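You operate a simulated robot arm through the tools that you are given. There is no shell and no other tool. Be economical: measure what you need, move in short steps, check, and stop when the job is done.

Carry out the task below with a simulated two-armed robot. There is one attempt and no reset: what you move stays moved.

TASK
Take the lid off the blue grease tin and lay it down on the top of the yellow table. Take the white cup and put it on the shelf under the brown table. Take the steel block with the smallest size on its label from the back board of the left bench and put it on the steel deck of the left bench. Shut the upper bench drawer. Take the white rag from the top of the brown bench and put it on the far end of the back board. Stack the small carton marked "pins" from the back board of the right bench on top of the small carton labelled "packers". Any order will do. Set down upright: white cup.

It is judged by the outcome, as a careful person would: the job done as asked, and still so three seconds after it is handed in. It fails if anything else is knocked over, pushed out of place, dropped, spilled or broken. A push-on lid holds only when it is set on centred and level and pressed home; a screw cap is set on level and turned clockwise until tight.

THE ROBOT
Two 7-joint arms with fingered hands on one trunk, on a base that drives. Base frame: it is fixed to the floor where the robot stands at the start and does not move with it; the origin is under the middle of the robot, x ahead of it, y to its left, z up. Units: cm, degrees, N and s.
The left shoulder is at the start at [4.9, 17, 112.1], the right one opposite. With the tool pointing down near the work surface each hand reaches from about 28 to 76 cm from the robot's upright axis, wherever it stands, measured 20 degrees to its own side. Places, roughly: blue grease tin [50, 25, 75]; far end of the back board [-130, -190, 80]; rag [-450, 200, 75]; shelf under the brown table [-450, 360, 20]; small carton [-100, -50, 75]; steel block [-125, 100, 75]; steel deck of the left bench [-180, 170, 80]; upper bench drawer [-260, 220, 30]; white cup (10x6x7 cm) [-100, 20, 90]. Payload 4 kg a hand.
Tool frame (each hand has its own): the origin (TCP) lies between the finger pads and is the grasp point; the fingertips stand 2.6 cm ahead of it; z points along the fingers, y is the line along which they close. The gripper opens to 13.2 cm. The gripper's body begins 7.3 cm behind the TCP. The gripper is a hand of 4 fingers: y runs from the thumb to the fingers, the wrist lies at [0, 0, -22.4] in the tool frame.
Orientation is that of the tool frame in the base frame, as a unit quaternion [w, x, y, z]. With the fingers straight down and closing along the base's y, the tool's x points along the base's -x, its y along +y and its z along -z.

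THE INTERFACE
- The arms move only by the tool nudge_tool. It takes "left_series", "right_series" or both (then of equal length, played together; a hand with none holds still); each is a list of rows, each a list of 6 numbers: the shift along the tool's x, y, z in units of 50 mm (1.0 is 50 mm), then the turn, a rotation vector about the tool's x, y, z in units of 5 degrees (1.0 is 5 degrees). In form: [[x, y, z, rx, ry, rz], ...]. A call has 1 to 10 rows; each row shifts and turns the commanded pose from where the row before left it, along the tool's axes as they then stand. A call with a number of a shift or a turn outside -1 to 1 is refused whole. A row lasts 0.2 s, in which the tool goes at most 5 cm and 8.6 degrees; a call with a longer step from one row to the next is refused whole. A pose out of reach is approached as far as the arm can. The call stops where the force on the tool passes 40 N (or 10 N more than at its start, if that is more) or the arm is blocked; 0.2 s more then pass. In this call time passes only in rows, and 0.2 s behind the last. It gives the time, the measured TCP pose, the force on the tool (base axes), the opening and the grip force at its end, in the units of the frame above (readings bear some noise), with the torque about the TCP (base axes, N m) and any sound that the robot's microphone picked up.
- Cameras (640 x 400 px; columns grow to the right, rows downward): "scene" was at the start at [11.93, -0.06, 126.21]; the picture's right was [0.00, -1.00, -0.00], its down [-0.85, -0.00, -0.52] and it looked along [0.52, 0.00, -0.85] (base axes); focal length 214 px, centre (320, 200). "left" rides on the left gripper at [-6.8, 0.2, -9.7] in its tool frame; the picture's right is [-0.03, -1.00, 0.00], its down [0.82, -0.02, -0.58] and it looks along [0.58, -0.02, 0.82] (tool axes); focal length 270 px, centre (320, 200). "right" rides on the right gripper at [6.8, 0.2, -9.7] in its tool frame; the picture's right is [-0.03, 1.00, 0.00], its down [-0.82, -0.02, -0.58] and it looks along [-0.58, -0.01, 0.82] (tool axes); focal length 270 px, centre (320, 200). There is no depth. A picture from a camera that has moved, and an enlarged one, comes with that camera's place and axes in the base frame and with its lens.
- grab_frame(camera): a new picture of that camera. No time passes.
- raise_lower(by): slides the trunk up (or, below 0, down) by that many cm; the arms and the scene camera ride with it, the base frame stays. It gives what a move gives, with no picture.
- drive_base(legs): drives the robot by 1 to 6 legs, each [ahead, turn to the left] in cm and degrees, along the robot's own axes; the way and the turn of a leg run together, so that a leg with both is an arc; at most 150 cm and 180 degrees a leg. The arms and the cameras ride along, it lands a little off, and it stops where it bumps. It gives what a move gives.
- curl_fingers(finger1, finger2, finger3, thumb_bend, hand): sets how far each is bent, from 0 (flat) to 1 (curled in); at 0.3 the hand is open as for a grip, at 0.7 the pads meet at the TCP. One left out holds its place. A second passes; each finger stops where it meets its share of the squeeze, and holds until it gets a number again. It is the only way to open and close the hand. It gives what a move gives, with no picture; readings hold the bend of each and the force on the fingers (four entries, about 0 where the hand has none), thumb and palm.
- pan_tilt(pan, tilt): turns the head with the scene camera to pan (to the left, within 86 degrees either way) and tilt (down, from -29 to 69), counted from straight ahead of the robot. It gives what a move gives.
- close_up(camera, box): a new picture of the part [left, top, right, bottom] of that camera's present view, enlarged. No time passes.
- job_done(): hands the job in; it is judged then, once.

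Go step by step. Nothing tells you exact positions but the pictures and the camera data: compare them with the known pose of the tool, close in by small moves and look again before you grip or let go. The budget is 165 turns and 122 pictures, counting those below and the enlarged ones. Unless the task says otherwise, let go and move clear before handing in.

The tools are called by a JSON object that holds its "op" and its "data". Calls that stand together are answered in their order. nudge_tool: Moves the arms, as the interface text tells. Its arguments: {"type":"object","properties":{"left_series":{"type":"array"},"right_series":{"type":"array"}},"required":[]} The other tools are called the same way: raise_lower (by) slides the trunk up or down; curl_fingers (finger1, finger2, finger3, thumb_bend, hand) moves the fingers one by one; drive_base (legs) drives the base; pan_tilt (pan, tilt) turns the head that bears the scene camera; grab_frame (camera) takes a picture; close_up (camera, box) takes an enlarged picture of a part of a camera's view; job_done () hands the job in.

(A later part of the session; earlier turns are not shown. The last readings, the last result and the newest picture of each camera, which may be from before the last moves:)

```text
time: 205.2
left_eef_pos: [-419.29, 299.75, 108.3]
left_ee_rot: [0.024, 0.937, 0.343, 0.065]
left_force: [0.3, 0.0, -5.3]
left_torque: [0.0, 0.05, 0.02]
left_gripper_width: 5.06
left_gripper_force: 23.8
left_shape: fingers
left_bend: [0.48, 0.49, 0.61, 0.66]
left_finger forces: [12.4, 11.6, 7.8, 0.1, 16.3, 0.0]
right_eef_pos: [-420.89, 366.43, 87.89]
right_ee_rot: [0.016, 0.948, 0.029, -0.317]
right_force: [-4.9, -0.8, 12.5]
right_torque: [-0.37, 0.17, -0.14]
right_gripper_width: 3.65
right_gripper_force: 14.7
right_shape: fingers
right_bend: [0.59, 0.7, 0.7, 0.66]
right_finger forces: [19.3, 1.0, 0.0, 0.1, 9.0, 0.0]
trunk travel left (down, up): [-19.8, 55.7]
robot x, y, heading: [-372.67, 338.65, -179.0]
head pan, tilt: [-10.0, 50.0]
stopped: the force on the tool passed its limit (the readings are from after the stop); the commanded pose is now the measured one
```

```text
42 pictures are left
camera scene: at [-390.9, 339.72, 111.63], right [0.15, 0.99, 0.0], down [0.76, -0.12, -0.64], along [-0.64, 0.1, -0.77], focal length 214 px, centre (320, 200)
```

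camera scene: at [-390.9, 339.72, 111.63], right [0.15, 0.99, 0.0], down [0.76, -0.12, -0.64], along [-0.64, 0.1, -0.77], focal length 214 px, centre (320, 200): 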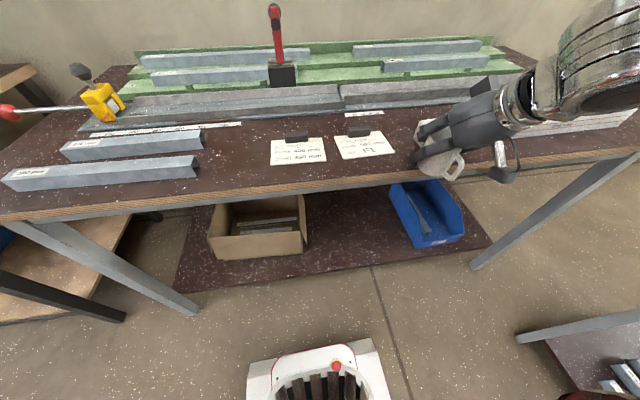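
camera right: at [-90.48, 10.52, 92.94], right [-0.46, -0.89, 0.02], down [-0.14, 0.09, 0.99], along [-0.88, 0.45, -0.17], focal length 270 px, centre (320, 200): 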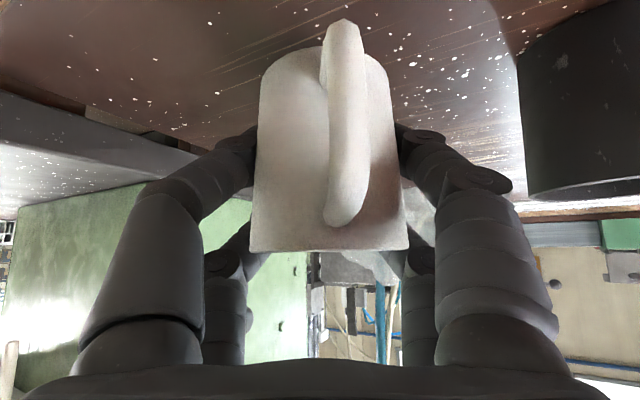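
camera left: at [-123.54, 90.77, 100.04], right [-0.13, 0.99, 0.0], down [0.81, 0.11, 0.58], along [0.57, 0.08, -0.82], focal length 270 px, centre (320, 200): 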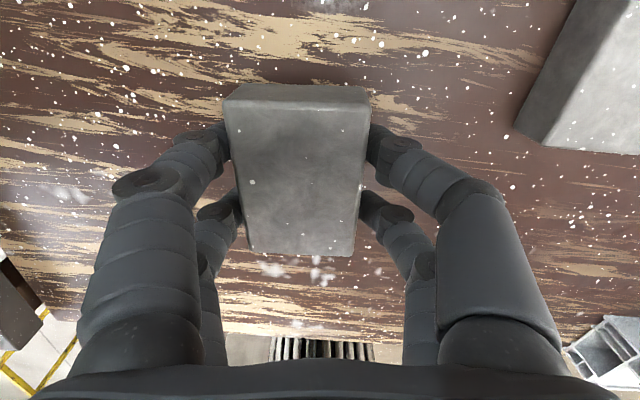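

The retreat fell short and the cup touched the table top. I'll raise the trunk right away and look.

{"op": "raise_lower", "data": {"by": 12}}

{"op": "grab_frame", "data": {"camera": "scene"}}

{"op": "grab_frame", "data": {"camera": "right"}}

```text
time: 206.7
left_eef_pos: [-419.24, 299.64, 120.27]
left_ee_rot: [0.024, 0.936, 0.345, 0.066]
left_force: [-0.3, 0.4, -4.3]
left_torque: [0.05, 0.03, -0.02]
left_gripper_width: 5.05
left_gripper_force: 24.1
left_shape: fingers
left_bend: [0.48, 0.49, 0.61, 0.66]
left_finger forces: [12.5, 11.5, 7.9, 0.0, 16.2, 0.0]
right_eef_pos: [-420.76, 366.52, 99.66]
right_ee_rot: [0.017, 0.949, 0.03, -0.315]
right_force: [-0.1, 0.2, 0.0]
right_torque: [0.0, 0.02, 0.0]
right_gripper_width: 3.66
right_gripper_force: 8.4
right_shape: fingers
right_bend: [0.57, 0.7, 0.7, 0.66]
right_finger forces: [8.1, 0.0, 0.1, 0.0, 8.5, 0.0]
trunk travel left (down, up): [-31.8, 43.7]
robot x, y, heading: [-372.11, 338.95, -178.6]
head pan, tilt: [-10.0, 50.0]
```

```text
41 pictures are left
camera scene: at [-386.29, 339.84, 124.06], right [0.15, 0.99, 0.0], down [0.76, -0.12, -0.64], along [-0.63, 0.1, -0.77], focal length 214 px, centre (320, 200)
```

scene: 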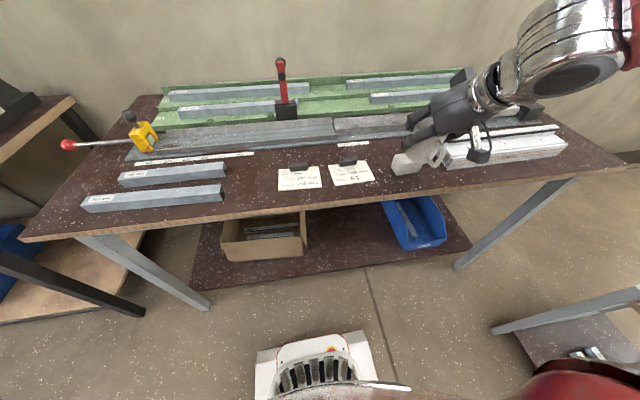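

```text
40 pictures are left
camera right: at [-409.49, 367.04, 103.39], right [0.05, -1.0, 0.03], down [-0.31, 0.01, 0.95], along [-0.95, -0.05, -0.31], focal length 270 px, centre (320, 200)
```

right: 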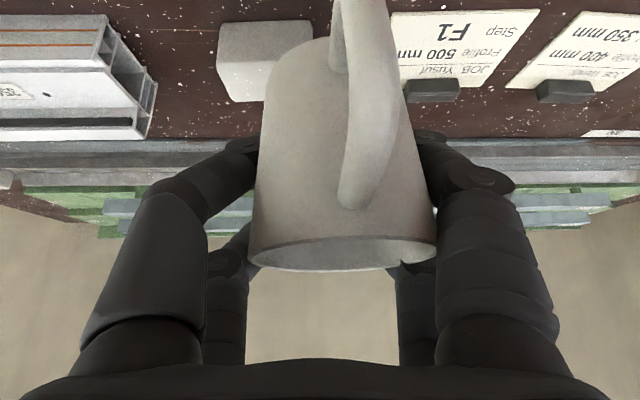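

The white block on the table stayed put. I'll zoom in on how the cup sits in the hand.

{"op": "close_up", "data": {"camera": "scene", "box": [370, 80, 530, 180]}}

```text
4.00 times, centred on (450, 130) of scene
camera zoom: at [-386.29, 339.84, 124.06], right [0.15, 0.99, 0.0], down [0.76, -0.12, -0.64], along [-0.63, 0.1, -0.77], focal length 858 px, centre (-200, 480)
```

zoom: 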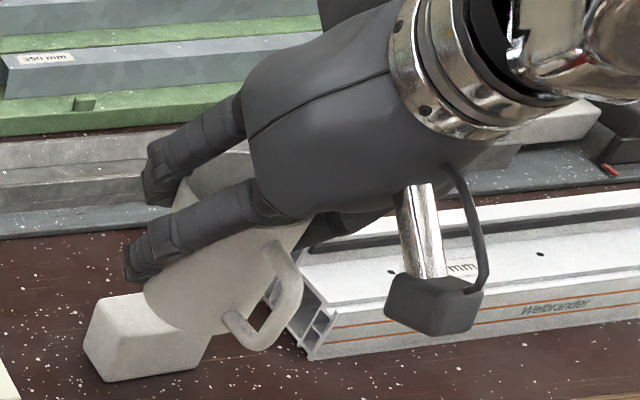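

The cup reads about upright. I'll firm the grip, back the base off 18 cm, then lower the trunk clear of the table.

{"op": "curl_fingers", "data": {"hand": "right", "finger1": 0.75, "finger2": 0.75, "finger3": 0.75, "thumb_bend": 0.75}}

{"op": "drive_base", "data": {"legs": [[-20, 0]]}}

{"op": "raise_lower", "data": {"by": -31}}

{"op": "grab_frame", "data": {"camera": "right"}}

```text
time: 207.7
left_eef_pos: [-419.16, 299.77, 120.29]
left_ee_rot: [0.024, 0.936, 0.344, 0.065]
left_force: [0.3, 0.3, -4.4]
left_torque: [-0.01, 0.01, -0.02]
left_gripper_width: 5.03
left_gripper_force: 24.0
left_shape: fingers
left_bend: [0.48, 0.49, 0.61, 0.66]
left_finger forces: [12.5, 11.5, 7.9, 0.0, 16.3, 0.0]
right_eef_pos: [-420.77, 366.36, 99.65]
right_ee_rot: [0.017, 0.948, 0.029, -0.315]
right_force: [-0.5, -0.2, -0.8]
right_torque: [-0.01, -0.02, -0.01]
right_gripper_width: 3.62
right_gripper_force: 11.5
right_shape: fingers
right_bend: [0.56, 0.73, 0.73, 0.67]
right_finger forces: [10.4, 0.5, 0.0, 0.0, 12.1, 0.1]
trunk travel left (down, up): [-31.8, 43.7]
robot x, y, heading: [-372.39, 339.22, -178.5]
head pan, tilt: [-10.0, 50.0]
```

```text
time: 209.3
left_eef_pos: [-399.2, 300.08, 120.37]
left_ee_rot: [0.023, 0.937, 0.343, 0.065]
left_force: [1.5, 1.1, -3.8]
left_torque: [0.04, 0.04, 0.02]
left_gripper_width: 5.02
left_gripper_force: 24.3
left_shape: fingers
left_bend: [0.48, 0.49, 0.61, 0.66]
left_finger forces: [12.5, 11.5, 8.0, 0.0, 16.2, 0.1]
right_eef_pos: [-400.62, 366.83, 99.74]
right_ee_rot: [0.017, 0.948, 0.03, -0.315]
right_force: [-0.2, 0.0, -0.2]
right_torque: [0.02, 0.03, 0.01]
right_gripper_width: 3.62
right_gripper_force: 11.1
right_shape: fingers
right_bend: [0.56, 0.73, 0.73, 0.67]
right_finger forces: [10.4, 0.6, 0.0, 0.1, 12.0, 0.1]
trunk travel left (down, up): [-31.8, 43.7]
robot x, y, heading: [-352.89, 339.01, -179.1]
head pan, tilt: [-10.0, 50.0]
```

```text
time: 212.2
left_eef_pos: [-408.27, 300.0, 77.31]
left_ee_rot: [0.072, 0.916, 0.339, 0.204]
left_force: [21.5, 4.8, 7.5]
left_torque: [-0.9, 2.79, 0.67]
left_gripper_width: 5.04
left_gripper_force: 24.2
left_shape: fingers
left_bend: [0.48, 0.49, 0.61, 0.66]
left_finger forces: [12.3, 11.1, 8.1, 0.1, 16.6, 0.0]
right_eef_pos: [-403.14, 366.87, 58.34]
right_ee_rot: [0.019, 0.984, 0.028, -0.176]
right_force: [0.9, -0.3, -1.2]
right_torque: [0.01, -0.02, -0.02]
right_gripper_width: 3.61
right_gripper_force: 11.6
right_shape: fingers
right_bend: [0.56, 0.73, 0.73, 0.67]
right_finger forces: [10.4, 0.4, 0.0, 0.1, 11.9, 0.0]
trunk travel left (down, up): [-1.1, 74.4]
robot x, y, heading: [-352.79, 339.71, -178.9]
head pan, tilt: [-10.0, 50.0]
stopped: the force on the tool passed its limit (the readings are from after the stop); the commanded pose is now the measured one
```

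```text
38 pictures are left
camera right: at [-393.4, 367.44, 65.02], right [0.04, -1.0, 0.04], down [-0.56, 0.01, 0.83], along [-0.82, -0.05, -0.56], focal length 270 px, centre (320, 200)
```

right: 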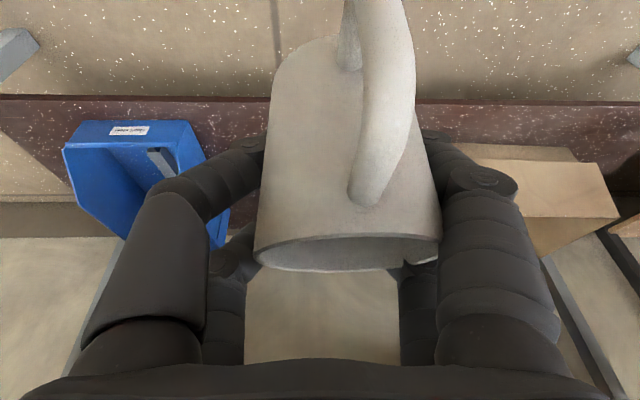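

The trunk pitches the hands as it lowers, and the left hand has come against the table edge. I'll back off and raise the left hand.

{"op": "drive_base", "data": {"legs": [[-15, 0]]}}

{"op": "nudge_tool", "data": {"left_series": [[0, 0, -0.8, 0, 0.5, 0], [0, 0, -0.8, 0, 0.5, 0], [0, 0, -0.8, 0, 0.5, 0], [0, 0, -0.8, 0, 0.5, 0]]}}

{"op": "grab_frame", "data": {"camera": "scene"}}

```text
time: 213.6
left_eef_pos: [-393.37, 300.09, 76.98]
left_ee_rot: [0.073, 0.915, 0.339, 0.206]
left_force: [0.6, -0.2, -4.7]
left_torque: [0.03, 0.07, 0.0]
left_gripper_width: 5.06
left_gripper_force: 24.2
left_shape: fingers
left_bend: [0.48, 0.49, 0.61, 0.66]
left_finger forces: [12.3, 11.2, 8.0, 0.0, 16.6, 0.1]
right_eef_pos: [-388.43, 366.92, 58.09]
right_ee_rot: [0.018, 0.984, 0.029, -0.175]
right_force: [-0.1, 0.1, -0.7]
right_torque: [-0.02, 0.0, 0.0]
right_gripper_width: 3.63
right_gripper_force: 11.7
right_shape: fingers
right_bend: [0.56, 0.73, 0.73, 0.67]
right_finger forces: [10.5, 0.5, 0.0, 0.0, 11.9, 0.0]
trunk travel left (down, up): [-1.1, 74.4]
robot x, y, heading: [-337.52, 339.37, -178.6]
head pan, tilt: [-10.0, 50.0]
```

```text
time: 214.6
left_eef_pos: [-396.35, 304.55, 78.82]
left_ee_rot: [0.042, 0.894, 0.345, 0.283]
left_force: [-0.1, 0.1, -4.0]
left_torque: [0.04, 0.06, 0.03]
left_gripper_width: 5.04
left_gripper_force: 23.5
left_shape: fingers
left_bend: [0.48, 0.49, 0.61, 0.66]
left_finger forces: [12.3, 11.1, 8.1, 0.0, 16.5, 0.0]
left hand out of reach, approached as far as the arm can: row 1, 2, 3, 4
right_eef_pos: [-388.41, 366.95, 58.2]
right_ee_rot: [0.019, 0.984, 0.03, -0.176]
right_force: [0.5, 0.1, -0.3]
right_torque: [0.01, 0.02, -0.02]
right_gripper_width: 3.62
right_gripper_force: 11.3
right_shape: fingers
right_bend: [0.56, 0.73, 0.73, 0.67]
right_finger forces: [10.5, 0.5, 0.1, 0.0, 11.9, 0.0]
trunk travel left (down, up): [-1.1, 74.4]
robot x, y, heading: [-337.68, 339.53, -178.6]
head pan, tilt: [-10.0, 50.0]
```

```text
37 pictures are left
camera scene: at [-366.0, 340.21, 91.35], right [0.15, 0.99, 0.0], down [0.76, -0.11, -0.64], along [-0.63, 0.1, -0.77], focal length 214 px, centre (320, 200)
```

scene: 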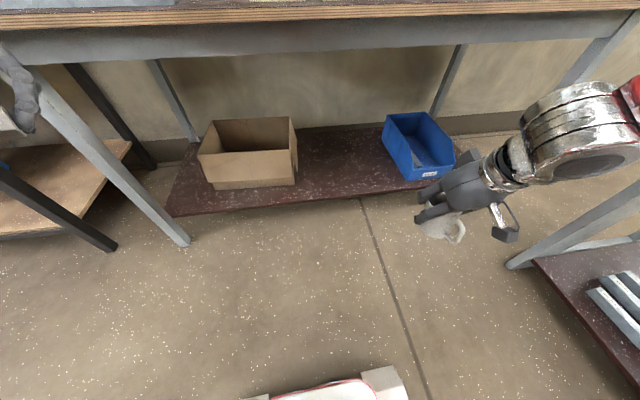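

The trunk lean pitches both hands, so I'll straighten the left hand and pull it back. I'll also restore the right hand's tilt so the cup is upright, then lower it in front of the shelf.

{"op": "nudge_tool", "data": {"left_series": [[0, 0, 0, 0, -1, 0], [0, 0, 0, 0, -1, 0], [0, 0, 0, 0, -1, 0], [0, 0, 0, 0, -1, 0], [0.3, 0.26, 0, 0, -1, 0], [0.3, 0.26, 0, 0, -1, 0], [0.3, 0.26, 0, 0, 0, 0], [0.3, 0.26, 0, 0, 0, 0]], "right_series": [[0, 0, 0, 0, -0.825, 0], [0, 0, 0, 0, -0.825, 0], [0, 0, 0, 0, -0.825, 0], [0, 0, 0, 0, -0.825, 0], [0, 0, 0, 0, 0, 0], [0, 0, 0, 0, 0, 0], [0.2, 0, 0.26, 0, 0, 0], [0.3, 0, 0.4, 0, 0, 0]]}}

{"op": "nudge_tool", "data": {"right_series": [[0.5, 0, 0.66, 0, 0, 0], [0.5, 0, 0.66, 0, 0, 0], [0.5, 0, 0.66, 0, 0, 0], [0.5, 0, 0.66, 0, 0, 0], [0.5, 0, 0.66, 0, 0, 0], [0.3, 0, 0.4, 0, 0, 0]]}}

{"op": "grab_frame", "data": {"camera": "scene"}}

```text
time: 216.4
left_eef_pos: [-389.25, 305.14, 79.22]
left_ee_rot: [0.13, 0.937, 0.323, 0.043]
left_force: [-1.1, 0.1, -4.6]
left_torque: [0.08, 0.01, -0.05]
left_gripper_width: 5.06
left_gripper_force: 23.6
left_shape: fingers
left_bend: [0.48, 0.49, 0.61, 0.66]
left_finger forces: [12.4, 11.2, 8.1, 0.0, 16.4, 0.0]
left hand out of reach, approached as far as the arm can: row 7, 8
right_eef_pos: [-393.85, 368.17, 54.17]
right_ee_rot: [0.021, 0.949, 0.025, -0.314]
right_force: [0.0, -0.4, -1.5]
right_torque: [0.03, -0.03, 0.01]
right_gripper_width: 3.58
right_gripper_force: 11.2
right_shape: fingers
right_bend: [0.56, 0.73, 0.73, 0.67]
right_finger forces: [10.5, 0.4, 0.0, 0.0, 11.8, 0.0]
right hand out of reach, approached as far as the arm can: row 1, 2, 3, 4
trunk travel left (down, up): [-1.1, 74.4]
robot x, y, heading: [-337.65, 339.7, -178.6]
head pan, tilt: [-10.0, 50.0]
```

```text
time: 217.8
left_eef_pos: [-389.4, 305.12, 79.32]
left_ee_rot: [0.13, 0.937, 0.321, 0.044]
left_force: [-0.2, -0.2, -4.4]
left_torque: [0.06, 0.0, 0.03]
left_gripper_width: 5.04
left_gripper_force: 23.8
left_shape: fingers
left_bend: [0.48, 0.49, 0.61, 0.66]
left_finger forces: [12.4, 11.0, 8.1, 0.0, 16.6, 0.1]
right_eef_pos: [-393.55, 367.2, 30.69]
right_ee_rot: [0.022, 0.948, 0.026, -0.315]
right_force: [0.4, -0.7, -0.8]
right_torque: [-0.01, 0.03, 0.01]
right_gripper_width: 3.59
right_gripper_force: 11.0
right_shape: fingers
right_bend: [0.56, 0.73, 0.73, 0.67]
right_finger forces: [10.6, 0.4, 0.0, 0.1, 11.8, 0.0]
trunk travel left (down, up): [-1.1, 74.4]
robot x, y, heading: [-337.71, 339.99, -178.5]
head pan, tilt: [-10.0, 50.0]
```

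```text
36 pictures are left
camera scene: at [-366.0, 340.23, 91.35], right [0.15, 0.99, 0.0], down [0.76, -0.12, -0.64], along [-0.63, 0.1, -0.77], focal length 214 px, centre (320, 200)
```

scene: 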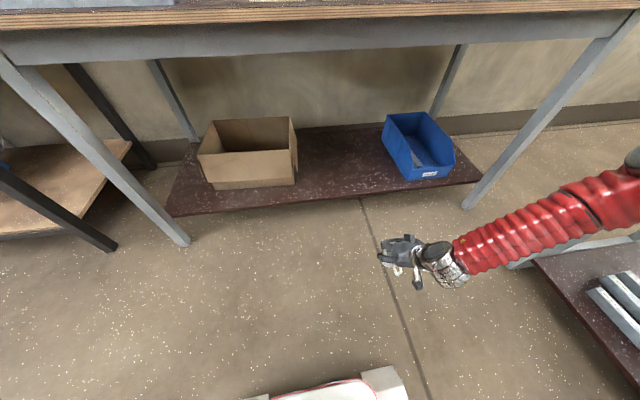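

The cup is low and in front of the shelf. I'll drive forward 16 cm, then extend the arm partway onto the shelf.

{"op": "drive_base", "data": {"legs": [[16, 0]]}}

{"op": "nudge_tool", "data": {"right_series": [[-0.4, 0, 0.3, 0, 0, 0], [-0.4, 0, 0.3, 0, 0, 0], [-0.4, 0, 0.3, 0, 0, 0], [-0.4, 0, 0.3, 0, 0, 0], [-0.4, 0, 0.3, 0, 0, 0]]}}

{"op": "grab_frame", "data": {"camera": "right"}}

{"op": "close_up", "data": {"camera": "scene", "box": [240, 60, 496, 220]}}

```text
time: 219.2
left_eef_pos: [-405.47, 304.78, 79.24]
left_ee_rot: [0.13, 0.937, 0.321, 0.043]
left_force: [-0.1, -0.3, -4.6]
left_torque: [0.03, 0.06, 0.0]
left_gripper_width: 5.04
left_gripper_force: 24.5
left_shape: fingers
left_bend: [0.48, 0.49, 0.61, 0.66]
left_finger forces: [12.4, 11.1, 8.1, 0.0, 16.5, 0.0]
right_eef_pos: [-409.67, 367.06, 30.8]
right_ee_rot: [0.022, 0.949, 0.025, -0.315]
right_force: [0.1, 0.0, -0.3]
right_torque: [0.05, 0.0, -0.01]
right_gripper_width: 3.6
right_gripper_force: 12.0
right_shape: fingers
right_bend: [0.56, 0.73, 0.73, 0.67]
right_finger forces: [10.7, 0.3, 0.1, 0.0, 11.7, 0.0]
trunk travel left (down, up): [-1.1, 74.4]
robot x, y, heading: [-353.77, 339.13, -178.6]
head pan, tilt: [-10.0, 50.0]
```

```text
time: 220.4
left_eef_pos: [-405.5, 304.77, 79.41]
left_ee_rot: [0.129, 0.937, 0.321, 0.044]
left_force: [-0.3, 0.3, -3.7]
left_torque: [0.04, 0.07, 0.01]
left_gripper_width: 5.04
left_gripper_force: 24.7
left_shape: fingers
left_bend: [0.48, 0.49, 0.61, 0.66]
left_finger forces: [12.4, 11.0, 8.1, 0.0, 16.4, 0.0]
right_eef_pos: [-422.21, 366.28, 30.8]
right_ee_rot: [0.022, 0.948, 0.026, -0.315]
right_force: [-0.2, 0.2, 0.4]
right_torque: [-0.04, 0.01, -0.01]
right_gripper_width: 3.59
right_gripper_force: 11.6
right_shape: fingers
right_bend: [0.56, 0.73, 0.73, 0.67]
right_finger forces: [10.7, 0.4, 0.0, 0.0, 11.7, 0.0]
trunk travel left (down, up): [-1.1, 74.4]
robot x, y, heading: [-353.57, 339.19, -178.9]
head pan, tilt: [-10.0, 50.0]
```

```text
35 pictures are left
camera right: at [-410.97, 366.88, 34.47], right [0.04, -1.0, 0.04], down [-0.31, 0.03, 0.95], along [-0.95, -0.05, -0.31], focal length 270 px, centre (320, 200)
```

right: 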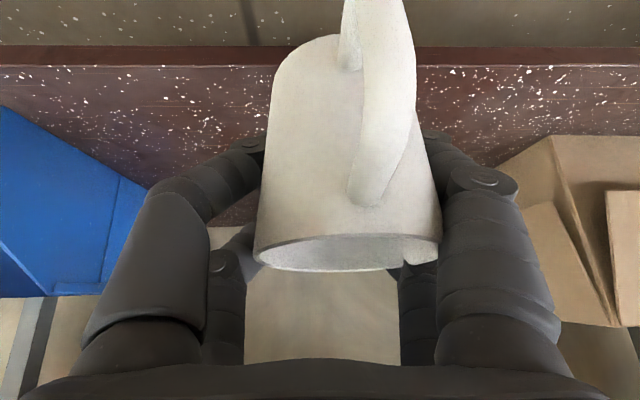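

```text
2.50 times, centred on (368, 140) of scene
camera zoom: at [-382.12, 339.91, 91.35], right [0.15, 0.99, 0.0], down [0.76, -0.12, -0.64], along [-0.63, 0.1, -0.77], focal length 536 px, centre (200, 350)
```

zoom: 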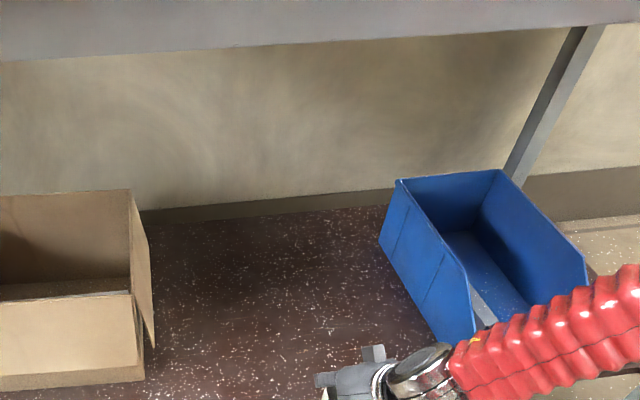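

The shelf top is about z=20 and the cup clears it by about 5 cm. I'll move it 15 cm further in.

{"op": "nudge_tool", "data": {"right_series": [[-0.48, 0, 0.36, 0, 0, 0], [-0.48, 0, 0.36, 0, 0, 0], [-0.48, 0, 0.36, 0, 0, 0], [-0.48, 0, 0.36, 0, 0, 0], [-0.48, 0, 0.36, 0, 0, 0]]}}

{"op": "nudge_tool", "data": {"right_series": [[0.15, 0, 0.2, 0, 0, 0], [0.15, 0, 0.2, 0, 0, 0], [0.1, 0, 0.13, 0, 0, 0]]}}

{"op": "grab_frame", "data": {"camera": "right"}}

```text
time: 221.6
left_eef_pos: [-405.54, 304.82, 79.34]
left_ee_rot: [0.13, 0.937, 0.321, 0.043]
left_force: [0.4, 0.7, -4.2]
left_torque: [0.05, 0.04, -0.02]
left_gripper_width: 5.06
left_gripper_force: 23.8
left_shape: fingers
left_bend: [0.48, 0.49, 0.61, 0.66]
left_finger forces: [12.3, 11.1, 8.1, 0.1, 16.5, 0.0]
right_eef_pos: [-435.91, 366.13, 31.74]
right_ee_rot: [0.024, 0.949, 0.025, -0.315]
right_force: [0.2, -0.7, -0.4]
right_torque: [0.01, 0.0, -0.01]
right_gripper_width: 3.6
right_gripper_force: 11.4
right_shape: fingers
right_bend: [0.56, 0.73, 0.73, 0.67]
right_finger forces: [10.6, 0.4, 0.0, 0.0, 11.7, 0.1]
right hand out of reach, approached as far as the arm can: row 5
trunk travel left (down, up): [-1.1, 74.4]
robot x, y, heading: [-353.8, 339.03, -178.8]
head pan, tilt: [-10.0, 50.0]
```

```text
time: 222.4
left_eef_pos: [-405.52, 304.84, 79.35]
left_ee_rot: [0.129, 0.937, 0.321, 0.044]
left_force: [-0.3, -0.8, -4.2]
left_torque: [0.06, 0.04, 0.0]
left_gripper_width: 5.03
left_gripper_force: 24.0
left_shape: fingers
left_bend: [0.48, 0.49, 0.61, 0.66]
left_finger forces: [12.4, 11.1, 8.1, 0.1, 16.4, 0.0]
right_eef_pos: [-434.6, 366.65, 30.06]
right_ee_rot: [0.023, 0.948, 0.024, -0.316]
right_force: [-0.3, -1.0, 0.2]
right_torque: [0.0, 0.01, -0.01]
right_gripper_width: 3.59
right_gripper_force: 11.1
right_shape: fingers
right_bend: [0.56, 0.73, 0.73, 0.67]
right_finger forces: [10.7, 0.4, 0.0, 0.0, 11.6, 0.0]
right hand out of reach, approached as far as the arm can: row 1, 2, 3
trunk travel left (down, up): [-1.1, 74.4]
robot x, y, heading: [-353.67, 339.57, -178.7]
head pan, tilt: [-10.0, 50.0]
```

```text
33 pictures are left
camera right: at [-423.35, 367.32, 33.77], right [0.04, -1.0, 0.04], down [-0.31, 0.03, 0.95], along [-0.95, -0.05, -0.31], focal length 270 px, centre (320, 200)
```

right: 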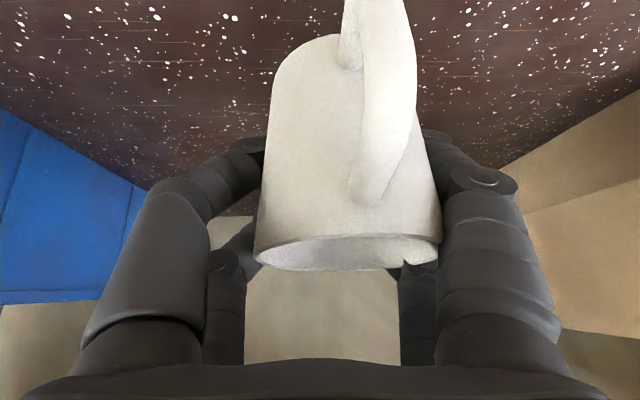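

I'm at reach limit. I'll drive the base forward 5 cm and lower the cup.

{"op": "drive_base", "data": {"legs": [[5, 0]]}}

{"op": "nudge_tool", "data": {"right_series": [[0.17, 0, 0.17, 0, 0, 0], [0.17, 0, 0.17, 0, 0, 0], [0.1, 0, 0.1, 0, 0, 0]]}}

{"op": "grab_frame", "data": {"camera": "right"}}

```text
time: 223.3
left_eef_pos: [-410.71, 304.68, 79.29]
left_ee_rot: [0.13, 0.937, 0.322, 0.044]
left_force: [-0.1, -0.1, -4.9]
left_torque: [0.08, 0.02, -0.02]
left_gripper_width: 5.06
left_gripper_force: 24.2
left_shape: fingers
left_bend: [0.48, 0.49, 0.61, 0.66]
left_finger forces: [12.4, 11.1, 8.1, 0.0, 16.3, 0.1]
right_eef_pos: [-439.66, 366.48, 29.98]
right_ee_rot: [0.023, 0.948, 0.025, -0.316]
right_force: [0.6, 0.9, -0.6]
right_torque: [0.0, 0.01, -0.01]
right_gripper_width: 3.56
right_gripper_force: 11.6
right_shape: fingers
right_bend: [0.56, 0.73, 0.73, 0.67]
right_finger forces: [10.7, 0.4, 0.1, 0.0, 11.6, 0.0]
trunk travel left (down, up): [-1.1, 74.4]
robot x, y, heading: [-358.81, 339.41, -179.0]
head pan, tilt: [-10.0, 50.0]
```

```text
time: 224.1
left_eef_pos: [-410.52, 304.55, 79.42]
left_ee_rot: [0.13, 0.937, 0.322, 0.043]
left_force: [0.6, 0.7, -3.6]
left_torque: [0.05, 0.04, -0.03]
left_gripper_width: 5.05
left_gripper_force: 23.6
left_shape: fingers
left_bend: [0.48, 0.49, 0.61, 0.66]
left_finger forces: [12.5, 11.1, 8.0, 0.0, 16.4, 0.0]
right_eef_pos: [-438.22, 367.22, 28.54]
right_ee_rot: [0.022, 0.948, 0.025, -0.317]
right_force: [-0.3, -0.3, -0.7]
right_torque: [0.01, 0.0, -0.02]
right_gripper_width: 3.6
right_gripper_force: 11.6
right_shape: fingers
right_bend: [0.56, 0.73, 0.73, 0.67]
right_finger forces: [10.6, 0.4, 0.0, 0.1, 11.8, 0.1]
right hand out of reach, approached as far as the arm can: row 1, 2, 3
trunk travel left (down, up): [-1.1, 74.4]
robot x, y, heading: [-358.66, 338.93, -178.6]
head pan, tilt: [-10.0, 50.0]
```

```text
32 pictures are left
camera right: at [-426.87, 367.78, 32.12], right [0.04, -1.0, 0.04], down [-0.31, 0.03, 0.95], along [-0.95, -0.05, -0.31], focal length 270 px, centre (320, 200)
```

right: 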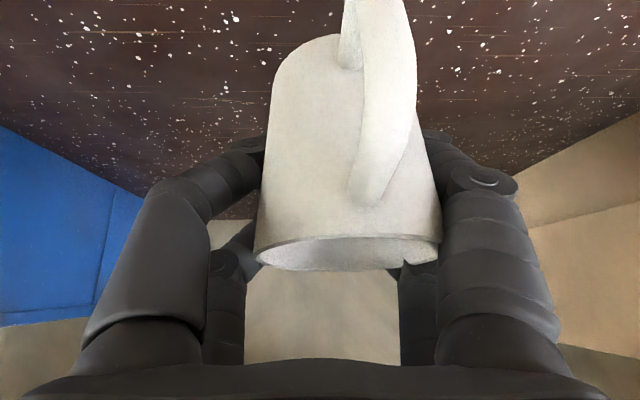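

I'm still at the reach limit. I'll ease back about 4 cm while going down, since the cup is still well onto the shelf.

{"op": "nudge_tool", "data": {"right_series": [[0.22, 0.02, 0.0, 0, 0, 0], [0.22, 0.02, 0.03, 0, 0, 0], [0.22, 0.02, 0.05, 0, 0, 0]]}}

{"op": "grab_frame", "data": {"camera": "right"}}

```text
time: 224.9
left_eef_pos: [-410.49, 304.64, 79.42]
left_ee_rot: [0.13, 0.937, 0.322, 0.043]
left_force: [-0.6, -0.1, -5.3]
left_torque: [0.04, 0.05, -0.01]
left_gripper_width: 5.05
left_gripper_force: 24.0
left_shape: fingers
left_bend: [0.48, 0.49, 0.61, 0.66]
left_finger forces: [12.4, 11.1, 8.1, 0.0, 16.4, 0.1]
right_eef_pos: [-435.46, 367.12, 26.48]
right_ee_rot: [0.023, 0.948, 0.026, -0.315]
right_force: [0.3, -0.1, -0.3]
right_torque: [-0.02, 0.02, -0.02]
right_gripper_width: 3.57
right_gripper_force: 11.5
right_shape: fingers
right_bend: [0.56, 0.73, 0.73, 0.67]
right_finger forces: [10.7, 0.3, 0.0, 0.1, 11.7, 0.0]
right hand out of reach, approached as far as the arm can: row 3
trunk travel left (down, up): [-1.1, 74.4]
robot x, y, heading: [-358.65, 339.02, -178.6]
head pan, tilt: [-10.0, 50.0]
```

```text
31 pictures are left
camera right: at [-424.18, 367.78, 30.19], right [0.04, -1.0, 0.04], down [-0.31, 0.03, 0.95], along [-0.95, -0.05, -0.31], focal length 270 px, centre (320, 200)
```

right: 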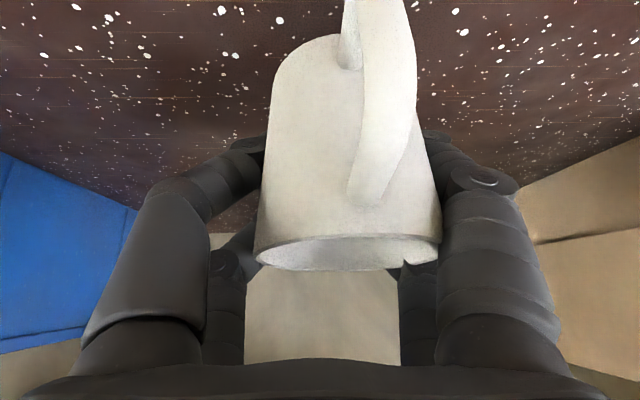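

{"op": "nudge_tool", "data": {"right_series": [[0.14, 0, 0.04, 0, 0, 0], [0.14, 0, 0.05, 0, 0, 0]]}}

{"op": "grab_frame", "data": {"camera": "right"}}

```text
time: 225.5
left_eef_pos: [-410.51, 304.75, 79.5]
left_ee_rot: [0.129, 0.937, 0.321, 0.044]
left_force: [0.9, 0.4, -5.4]
left_torque: [0.06, 0.02, 0.0]
left_gripper_width: 5.05
left_gripper_force: 24.1
left_shape: fingers
left_bend: [0.48, 0.49, 0.61, 0.66]
left_finger forces: [12.4, 11.1, 8.1, 0.0, 16.4, 0.0]
right_eef_pos: [-434.49, 367.36, 25.88]
right_ee_rot: [0.022, 0.949, 0.026, -0.315]
right_force: [-0.2, 0.8, -1.0]
right_torque: [-0.03, 0.03, -0.01]
right_gripper_width: 3.55
right_gripper_force: 11.5
right_shape: fingers
right_bend: [0.56, 0.73, 0.73, 0.67]
right_finger forces: [10.6, 0.4, 0.0, 0.0, 11.7, 0.0]
right hand out of reach, approached as far as the arm can: row 2
trunk travel left (down, up): [-1.1, 74.4]
robot x, y, heading: [-359.04, 339.44, -178.7]
head pan, tilt: [-10.0, 50.0]
```

```text
30 pictures are left
camera right: at [-423.12, 367.95, 29.47], right [0.04, -1.0, 0.04], down [-0.31, 0.03, 0.95], along [-0.95, -0.05, -0.31], focal length 270 px, centre (320, 200)
```

right: 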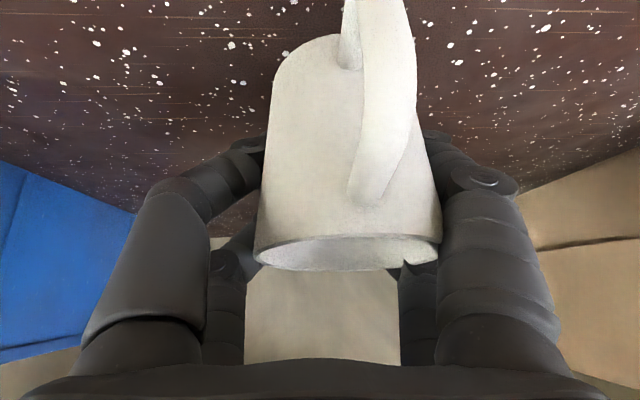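

No contact yet. I'll continue down in small steps until I feel the shelf.

{"op": "nudge_tool", "data": {"right_series": [[0.12, 0, 0.03, 0, 0, 0], [0.12, 0, 0.03, 0, 0, 0]]}}

{"op": "raise_lower", "data": {"by": -0.9}}

```text
time: 226.1
left_eef_pos: [-410.47, 304.69, 79.54]
left_ee_rot: [0.129, 0.937, 0.321, 0.044]
left_force: [-0.1, 0.0, -4.4]
left_torque: [0.04, 0.0, 0.0]
left_gripper_width: 5.03
left_gripper_force: 24.4
left_shape: fingers
left_bend: [0.48, 0.49, 0.61, 0.66]
left_finger forces: [12.4, 11.1, 8.1, 0.1, 16.4, 0.1]
right_eef_pos: [-433.43, 367.55, 25.17]
right_ee_rot: [0.022, 0.949, 0.025, -0.315]
right_force: [0.0, -1.0, -0.5]
right_torque: [0.02, 0.04, 0.05]
right_gripper_width: 3.55
right_gripper_force: 11.4
right_shape: fingers
right_bend: [0.56, 0.73, 0.73, 0.67]
right_finger forces: [10.8, 0.4, 0.0, 0.0, 11.7, 0.0]
right hand out of reach, approached as far as the arm can: row 2
trunk travel left (down, up): [-1.1, 74.4]
robot x, y, heading: [-358.84, 339.1, -178.9]
head pan, tilt: [-10.0, 50.0]
```

```text
time: 226.7
left_eef_pos: [-410.85, 304.79, 77.97]
left_ee_rot: [0.13, 0.937, 0.32, 0.049]
left_force: [-0.8, -0.8, -5.2]
left_torque: [0.01, 0.05, -0.02]
left_gripper_width: 5.04
left_gripper_force: 24.3
left_shape: fingers
left_bend: [0.48, 0.49, 0.61, 0.66]
left_finger forces: [12.4, 11.1, 8.1, 0.1, 16.5, 0.1]
right_eef_pos: [-433.4, 367.57, 24.3]
right_ee_rot: [0.022, 0.948, 0.025, -0.316]
right_force: [-0.4, 0.6, 0.7]
right_torque: [-0.03, 0.01, -0.03]
right_gripper_width: 3.57
right_gripper_force: 11.9
right_shape: fingers
right_bend: [0.56, 0.73, 0.73, 0.67]
right_finger forces: [10.7, 0.5, 0.0, 0.1, 11.7, 0.0]
trunk travel left (down, up): [-0.2, 75.3]
robot x, y, heading: [-358.9, 339.38, -178.7]
head pan, tilt: [-10.0, 50.0]
```

{"op": "drive_base", "data": {"legs": [[3, 0]]}}

{"op": "nudge_tool", "data": {"right_series": [[0.22, 0, -0.02, 0, 0, 0], [0.06, 0, 0.06, 0, 0, 0]]}}

{"op": "close_up", "data": {"camera": "right", "box": [160, 0, 480, 200]}}

```text
time: 227.6
left_eef_pos: [-412.92, 304.5, 78.04]
left_ee_rot: [0.136, 0.937, 0.318, 0.055]
left_force: [0.1, -0.1, -3.6]
left_torque: [0.08, 0.04, 0.0]
left_gripper_width: 5.03
left_gripper_force: 23.3
left_shape: fingers
left_bend: [0.48, 0.49, 0.6, 0.66]
left_finger forces: [12.4, 11.3, 7.8, 0.0, 16.8, 0.0]
right_eef_pos: [-435.83, 367.49, 24.27]
right_ee_rot: [0.021, 0.949, 0.026, -0.315]
right_force: [0.3, 0.0, -0.8]
right_torque: [0.01, 0.0, 0.02]
right_gripper_width: 3.55
right_gripper_force: 11.2
right_shape: fingers
right_bend: [0.56, 0.73, 0.73, 0.67]
right_finger forces: [10.7, 0.4, 0.0, 0.0, 11.6, 0.1]
trunk travel left (down, up): [-0.2, 75.3]
robot x, y, heading: [-361.07, 338.91, -179.0]
head pan, tilt: [-10.0, 50.0]
stopped in leg 1: the force on the tool passed its limit (the readings are from after the stop); the commanded pose is now the measured one
```

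```text
time: 228.2
left_eef_pos: [-413.02, 304.62, 77.93]
left_ee_rot: [0.135, 0.937, 0.318, 0.055]
left_force: [-0.7, -0.3, -5.0]
left_torque: [0.03, 0.04, 0.0]
left_gripper_width: 5.05
left_gripper_force: 24.4
left_shape: fingers
left_bend: [0.48, 0.49, 0.6, 0.66]
left_finger forces: [12.3, 11.3, 7.9, 0.1, 16.8, 0.0]
right_eef_pos: [-434.8, 367.51, 23.37]
right_ee_rot: [0.022, 0.949, 0.026, -0.315]
right_force: [-0.1, 0.3, -0.2]
right_torque: [0.02, 0.07, -0.01]
right_gripper_width: 3.58
right_gripper_force: 11.4
right_shape: fingers
right_bend: [0.56, 0.73, 0.73, 0.67]
right_finger forces: [10.7, 0.4, 0.1, 0.0, 11.8, 0.0]
trunk travel left (down, up): [-0.2, 75.3]
robot x, y, heading: [-361.62, 338.96, -178.7]
head pan, tilt: [-10.0, 50.0]
```

```text
2.00 times, centred on (320, 100) of right
camera zoom: at [-423.59, 368.06, 27.08], right [0.04, -1.0, 0.04], down [-0.31, 0.03, 0.95], along [-0.95, -0.05, -0.31], focal length 541 px, centre (320, 400)
```

zoom: 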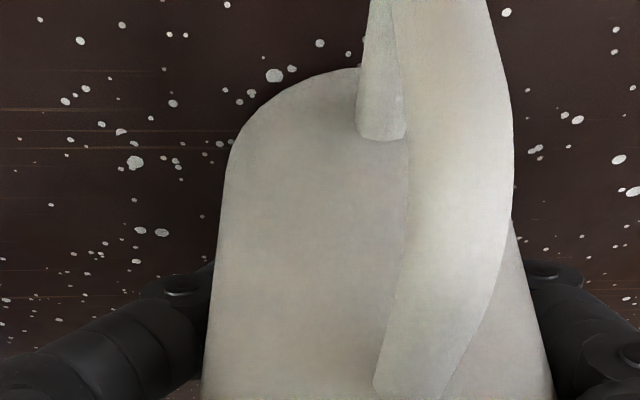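

{"op": "nudge_tool", "data": {"right_series": [[0.09, 0, 0.06, 0, 0, 0], [0.09, 0, 0.06, 0, 0, 0]]}}

{"op": "nudge_tool", "data": {"right_series": [[0.09, 0, 0.06, 0, 0, 0]]}}

```text
time: 228.8
left_eef_pos: [-412.94, 304.59, 77.99]
left_ee_rot: [0.134, 0.937, 0.318, 0.056]
left_force: [0.1, 0.7, -5.3]
left_torque: [0.07, 0.04, 0.02]
left_gripper_width: 5.07
left_gripper_force: 23.9
left_shape: fingers
left_bend: [0.48, 0.49, 0.6, 0.66]
left_finger forces: [12.3, 11.3, 7.8, 0.0, 16.8, 0.1]
right_eef_pos: [-434.45, 367.63, 22.8]
right_ee_rot: [0.023, 0.948, 0.026, -0.317]
right_force: [-1.9, -0.7, 4.7]
right_torque: [-0.06, -0.1, -0.05]
right_gripper_width: 3.47
right_gripper_force: 12.8
right_shape: fingers
right_bend: [0.56, 0.73, 0.73, 0.68]
right_finger forces: [10.9, 2.9, 0.0, 0.0, 11.7, 0.1]
right hand out of reach, approached as far as the arm can: row 2
trunk travel left (down, up): [-0.2, 75.3]
robot x, y, heading: [-361.45, 338.95, -178.8]
head pan, tilt: [-10.0, 50.0]
```

```text
time: 229.2
left_eef_pos: [-412.93, 304.68, 78.17]
left_ee_rot: [0.134, 0.937, 0.317, 0.055]
left_force: [0.6, 1.1, -5.4]
left_torque: [0.07, 0.03, 0.03]
left_gripper_width: 5.03
left_gripper_force: 24.0
left_shape: fingers
left_bend: [0.48, 0.49, 0.6, 0.66]
left_finger forces: [12.3, 11.3, 7.8, 0.1, 16.8, 0.0]
right_eef_pos: [-434.17, 367.77, 22.87]
right_ee_rot: [0.023, 0.948, 0.025, -0.317]
right_force: [-4.5, -0.4, 13.5]
right_torque: [-0.39, 0.03, -0.12]
right_gripper_width: 3.44
right_gripper_force: 16.1
right_shape: fingers
right_bend: [0.57, 0.73, 0.73, 0.68]
right_finger forces: [18.4, 3.0, 0.0, 0.0, 11.6, 0.0]
right hand out of reach, approached as far as the arm can: row 1
trunk travel left (down, up): [-0.2, 75.3]
robot x, y, heading: [-361.38, 339.38, -178.8]
head pan, tilt: [-10.0, 50.0]
```

Contact is felt. I'll check the cup's uprightness before letting go.

{"op": "close_up", "data": {"camera": "right", "box": [160, 0, 480, 300]}}

```text
1.33 times, centred on (320, 150) of right
camera zoom: at [-422.92, 368.33, 26.51], right [0.04, -1.0, 0.04], down [-0.3, 0.03, 0.95], along [-0.95, -0.05, -0.3], focal length 360 px, centre (320, 267)
```

zoom: 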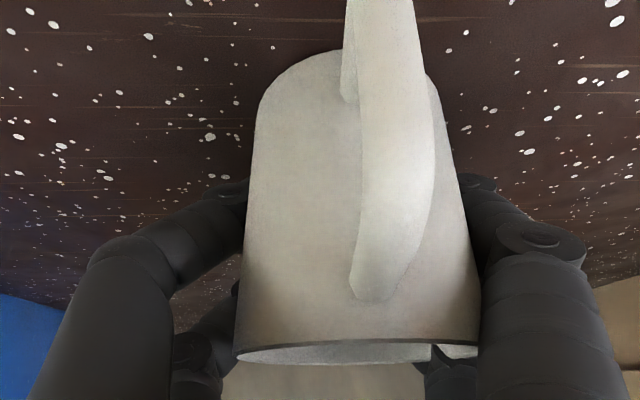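

It looks level. I'll relieve the pressing force a little, then open.

{"op": "nudge_tool", "data": {"right_series": [[-0.04, 0, -0.04, 0, 0, 0]]}}

{"op": "curl_fingers", "data": {"hand": "right", "finger1": 0.42, "finger2": 0.42, "finger3": 0.42, "thumb_bend": 0.42}}

{"op": "grab_frame", "data": {"camera": "right"}}

```text
time: 229.6
left_eef_pos: [-413.0, 304.55, 77.98]
left_ee_rot: [0.134, 0.937, 0.318, 0.055]
left_force: [0.3, -0.7, -4.0]
left_torque: [0.07, 0.03, 0.03]
left_gripper_width: 5.06
left_gripper_force: 23.8
left_shape: fingers
left_bend: [0.48, 0.49, 0.6, 0.66]
left_finger forces: [12.3, 11.3, 7.9, 0.1, 16.9, 0.0]
right_eef_pos: [-434.0, 367.91, 22.91]
right_ee_rot: [0.021, 0.948, 0.026, -0.316]
right_force: [-3.3, 0.5, 8.3]
right_torque: [-0.25, 0.05, -0.05]
right_gripper_width: 3.46
right_gripper_force: 15.7
right_shape: fingers
right_bend: [0.57, 0.73, 0.73, 0.68]
right_finger forces: [16.3, 2.0, 0.0, 0.0, 11.5, 0.0]
trunk travel left (down, up): [-0.2, 75.3]
robot x, y, heading: [-361.21, 338.99, -178.8]
head pan, tilt: [-10.0, 50.0]
```

```text
time: 230.6
left_eef_pos: [-412.94, 304.53, 77.99]
left_ee_rot: [0.134, 0.937, 0.318, 0.055]
left_force: [-0.4, -0.8, -4.3]
left_torque: [0.07, 0.02, 0.0]
left_gripper_width: 5.04
left_gripper_force: 24.2
left_shape: fingers
left_bend: [0.48, 0.49, 0.6, 0.66]
left_finger forces: [12.3, 11.3, 7.8, 0.1, 16.7, 0.0]
right_eef_pos: [-434.04, 367.83, 22.91]
right_ee_rot: [0.022, 0.948, 0.026, -0.316]
right_force: [1.9, -3.1, 10.5]
right_torque: [0.41, -0.03, -0.05]
right_gripper_width: 8.87
right_gripper_force: 5.3
right_shape: fingers
right_bend: [0.42, 0.42, 0.42, 0.44]
right_finger forces: [0.1, 0.0, 0.0, 0.0, 10.6, 0.1]
trunk travel left (down, up): [-0.2, 75.3]
robot x, y, heading: [-361.37, 339.02, -178.8]
head pan, tilt: [-10.0, 50.0]
```

```text
27 pictures are left
camera right: at [-422.76, 368.33, 26.62], right [0.04, -1.0, 0.04], down [-0.31, 0.03, 0.95], along [-0.95, -0.05, -0.31], focal length 270 px, centre (320, 200)
```

right: 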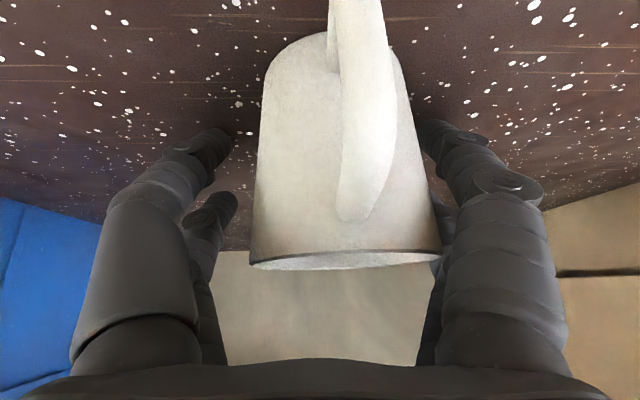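

The cup is free and upright. I'll open the fingers a bit more and withdraw straight back.

{"op": "curl_fingers", "data": {"hand": "right", "finger1": 0.34, "finger2": 0.34, "finger3": 0.34, "thumb_bend": 0.4}}

{"op": "nudge_tool", "data": {"right_series": [[-0.06, 0.04, -0.08, 0, 0, 0], [0.24, 0, -0.18, 0, 0, 0], [0.4, 0, -0.3, 0, 0, 0], [0.4, 0, -0.3, 0, 0, 0], [0.4, 0, -0.3, 0, 0, 0], [0.4, 0, -0.3, 0, 0, 0], [0.4, 0, -0.3, 0, 0, 0]]}}

{"op": "grab_frame", "data": {"camera": "right"}}

```text
time: 231.6
left_eef_pos: [-412.85, 304.62, 77.99]
left_ee_rot: [0.134, 0.937, 0.318, 0.056]
left_force: [0.2, -0.7, -5.2]
left_torque: [0.1, 0.03, 0.01]
left_gripper_width: 5.06
left_gripper_force: 24.2
left_shape: fingers
left_bend: [0.48, 0.49, 0.6, 0.66]
left_finger forces: [12.3, 11.3, 7.7, 0.0, 16.8, 0.0]
right_eef_pos: [-434.0, 367.74, 23.0]
right_ee_rot: [0.022, 0.948, 0.026, -0.316]
right_force: [-1.0, -2.4, 5.3]
right_torque: [0.3, 0.04, 0.03]
right_gripper_width: 10.72
right_gripper_force: 3.3
right_shape: fingers
right_bend: [0.34, 0.34, 0.34, 0.41]
right_finger forces: [0.0, 0.1, 0.1, 0.0, 6.1, 0.1]
trunk travel left (down, up): [-0.2, 75.3]
robot x, y, heading: [-361.47, 338.87, -178.8]
head pan, tilt: [-10.0, 50.0]
```

```text
time: 233.2
left_eef_pos: [-412.99, 304.69, 78.01]
left_ee_rot: [0.136, 0.937, 0.317, 0.054]
left_force: [-0.8, 0.7, -4.8]
left_torque: [0.04, -0.01, 0.0]
left_gripper_width: 5.05
left_gripper_force: 24.4
left_shape: fingers
left_bend: [0.48, 0.49, 0.6, 0.66]
left_finger forces: [12.4, 11.4, 7.7, 0.1, 16.8, 0.0]
right_eef_pos: [-419.86, 368.55, 23.44]
right_ee_rot: [0.022, 0.948, 0.025, -0.316]
right_force: [-0.5, -0.5, -1.0]
right_torque: [0.02, -0.01, -0.01]
right_gripper_width: 10.95
right_gripper_force: 0.0
right_shape: fingers
right_bend: [0.34, 0.34, 0.34, 0.4]
right_finger forces: [0.0, 0.0, 0.0, 0.0, 0.0, 0.0]
trunk travel left (down, up): [-0.2, 75.3]
robot x, y, heading: [-361.43, 338.99, -178.7]
head pan, tilt: [-10.0, 50.0]
```

```text
26 pictures are left
camera right: at [-408.6, 369.12, 27.1], right [0.04, -1.0, 0.04], down [-0.31, 0.03, 0.95], along [-0.95, -0.05, -0.31], focal length 270 px, centre (320, 200)
```

right: 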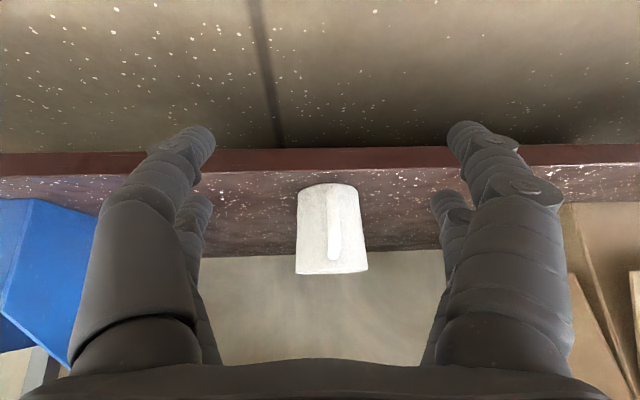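

The cup stands upright on the shelf. I'll back away, raise the trunk and look toward the brown bench for the rag.

{"op": "drive_base", "data": {"legs": [[-35, 0]]}}

{"op": "raise_lower", "data": {"by": 35}}

{"op": "pan_tilt", "data": {"pan": 50, "tilt": 30}}

{"op": "grab_frame", "data": {"camera": "scene"}}

```text
time: 235.4
left_eef_pos: [-378.55, 305.54, 77.99]
left_ee_rot: [0.134, 0.937, 0.317, 0.055]
left_force: [0.2, 0.2, -5.0]
left_torque: [0.04, 0.03, -0.02]
left_gripper_width: 5.03
left_gripper_force: 24.5
left_shape: fingers
left_bend: [0.48, 0.49, 0.6, 0.66]
left_finger forces: [12.3, 11.2, 7.8, 0.0, 16.8, 0.0]
right_eef_pos: [-385.46, 369.3, 23.4]
right_ee_rot: [0.022, 0.948, 0.026, -0.317]
right_force: [-0.2, -0.4, 0.8]
right_torque: [-0.02, -0.01, -0.01]
right_gripper_width: 10.94
right_gripper_force: 0.1
right_shape: fingers
right_bend: [0.34, 0.34, 0.34, 0.4]
right_finger forces: [0.0, 0.1, 0.0, 0.1, 0.1, 0.0]
trunk travel left (down, up): [-0.2, 75.3]
robot x, y, heading: [-327.08, 339.95, -178.8]
head pan, tilt: [-10.0, 50.0]
```

```text
time: 238.8
left_eef_pos: [-378.53, 305.52, 112.91]
left_ee_rot: [0.135, 0.937, 0.317, 0.055]
left_force: [0.9, 0.1, -4.0]
left_torque: [0.06, 0.06, -0.05]
left_gripper_width: 5.05
left_gripper_force: 24.2
left_shape: fingers
left_bend: [0.48, 0.49, 0.6, 0.66]
left_finger forces: [12.3, 11.2, 7.9, 0.0, 16.7, 0.0]
right_eef_pos: [-392.59, 369.27, 77.85]
right_ee_rot: [0.021, 0.879, 0.027, -0.476]
right_force: [-0.1, -0.1, 0.5]
right_torque: [-0.02, -0.02, 0.03]
right_gripper_width: 10.92
right_gripper_force: 0.1
right_shape: fingers
right_bend: [0.34, 0.34, 0.34, 0.4]
right_finger forces: [0.1, 0.1, 0.1, 0.1, 0.1, 0.0]
trunk travel left (down, up): [-35.2, 40.3]
robot x, y, heading: [-326.91, 339.85, -178.7]
head pan, tilt: [-10.0, 50.0]
```

```text
time: 240.2
left_eef_pos: [-378.52, 305.37, 113.12]
left_ee_rot: [0.135, 0.937, 0.318, 0.056]
left_force: [-0.8, -0.2, -4.9]
left_torque: [0.06, 0.03, 0.01]
left_gripper_width: 5.01
left_gripper_force: 25.0
left_shape: fingers
left_bend: [0.48, 0.49, 0.6, 0.66]
left_finger forces: [12.3, 11.2, 7.9, 0.1, 16.7, 0.0]
right_eef_pos: [-392.47, 369.26, 77.78]
right_ee_rot: [0.021, 0.879, 0.028, -0.476]
right_force: [-0.6, -0.2, 0.0]
right_torque: [-0.02, 0.0, 0.0]
right_gripper_width: 10.95
right_gripper_force: 0.0
right_shape: fingers
right_bend: [0.34, 0.34, 0.34, 0.4]
right_finger forces: [0.0, 0.1, 0.0, 0.1, 0.0, 0.0]
trunk travel left (down, up): [-35.2, 40.3]
robot x, y, heading: [-326.85, 339.95, -178.7]
head pan, tilt: [50.0, 30.0]
```

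```text
25 pictures are left
camera scene: at [-337.72, 332.61, 130.47], right [-0.78, 0.63, 0.0], down [0.31, 0.39, -0.87], along [-0.54, -0.67, -0.5], focal length 214 px, centre (320, 200)
```

scene: 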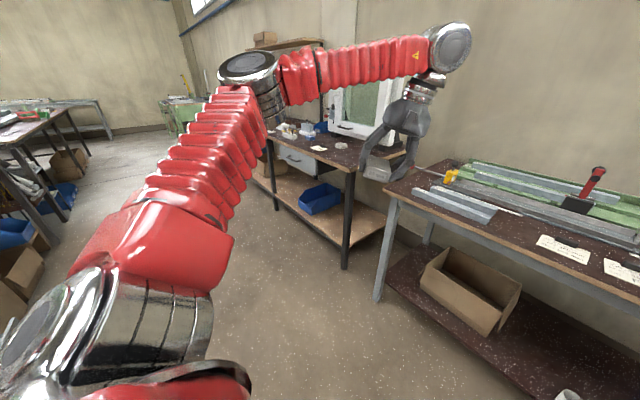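

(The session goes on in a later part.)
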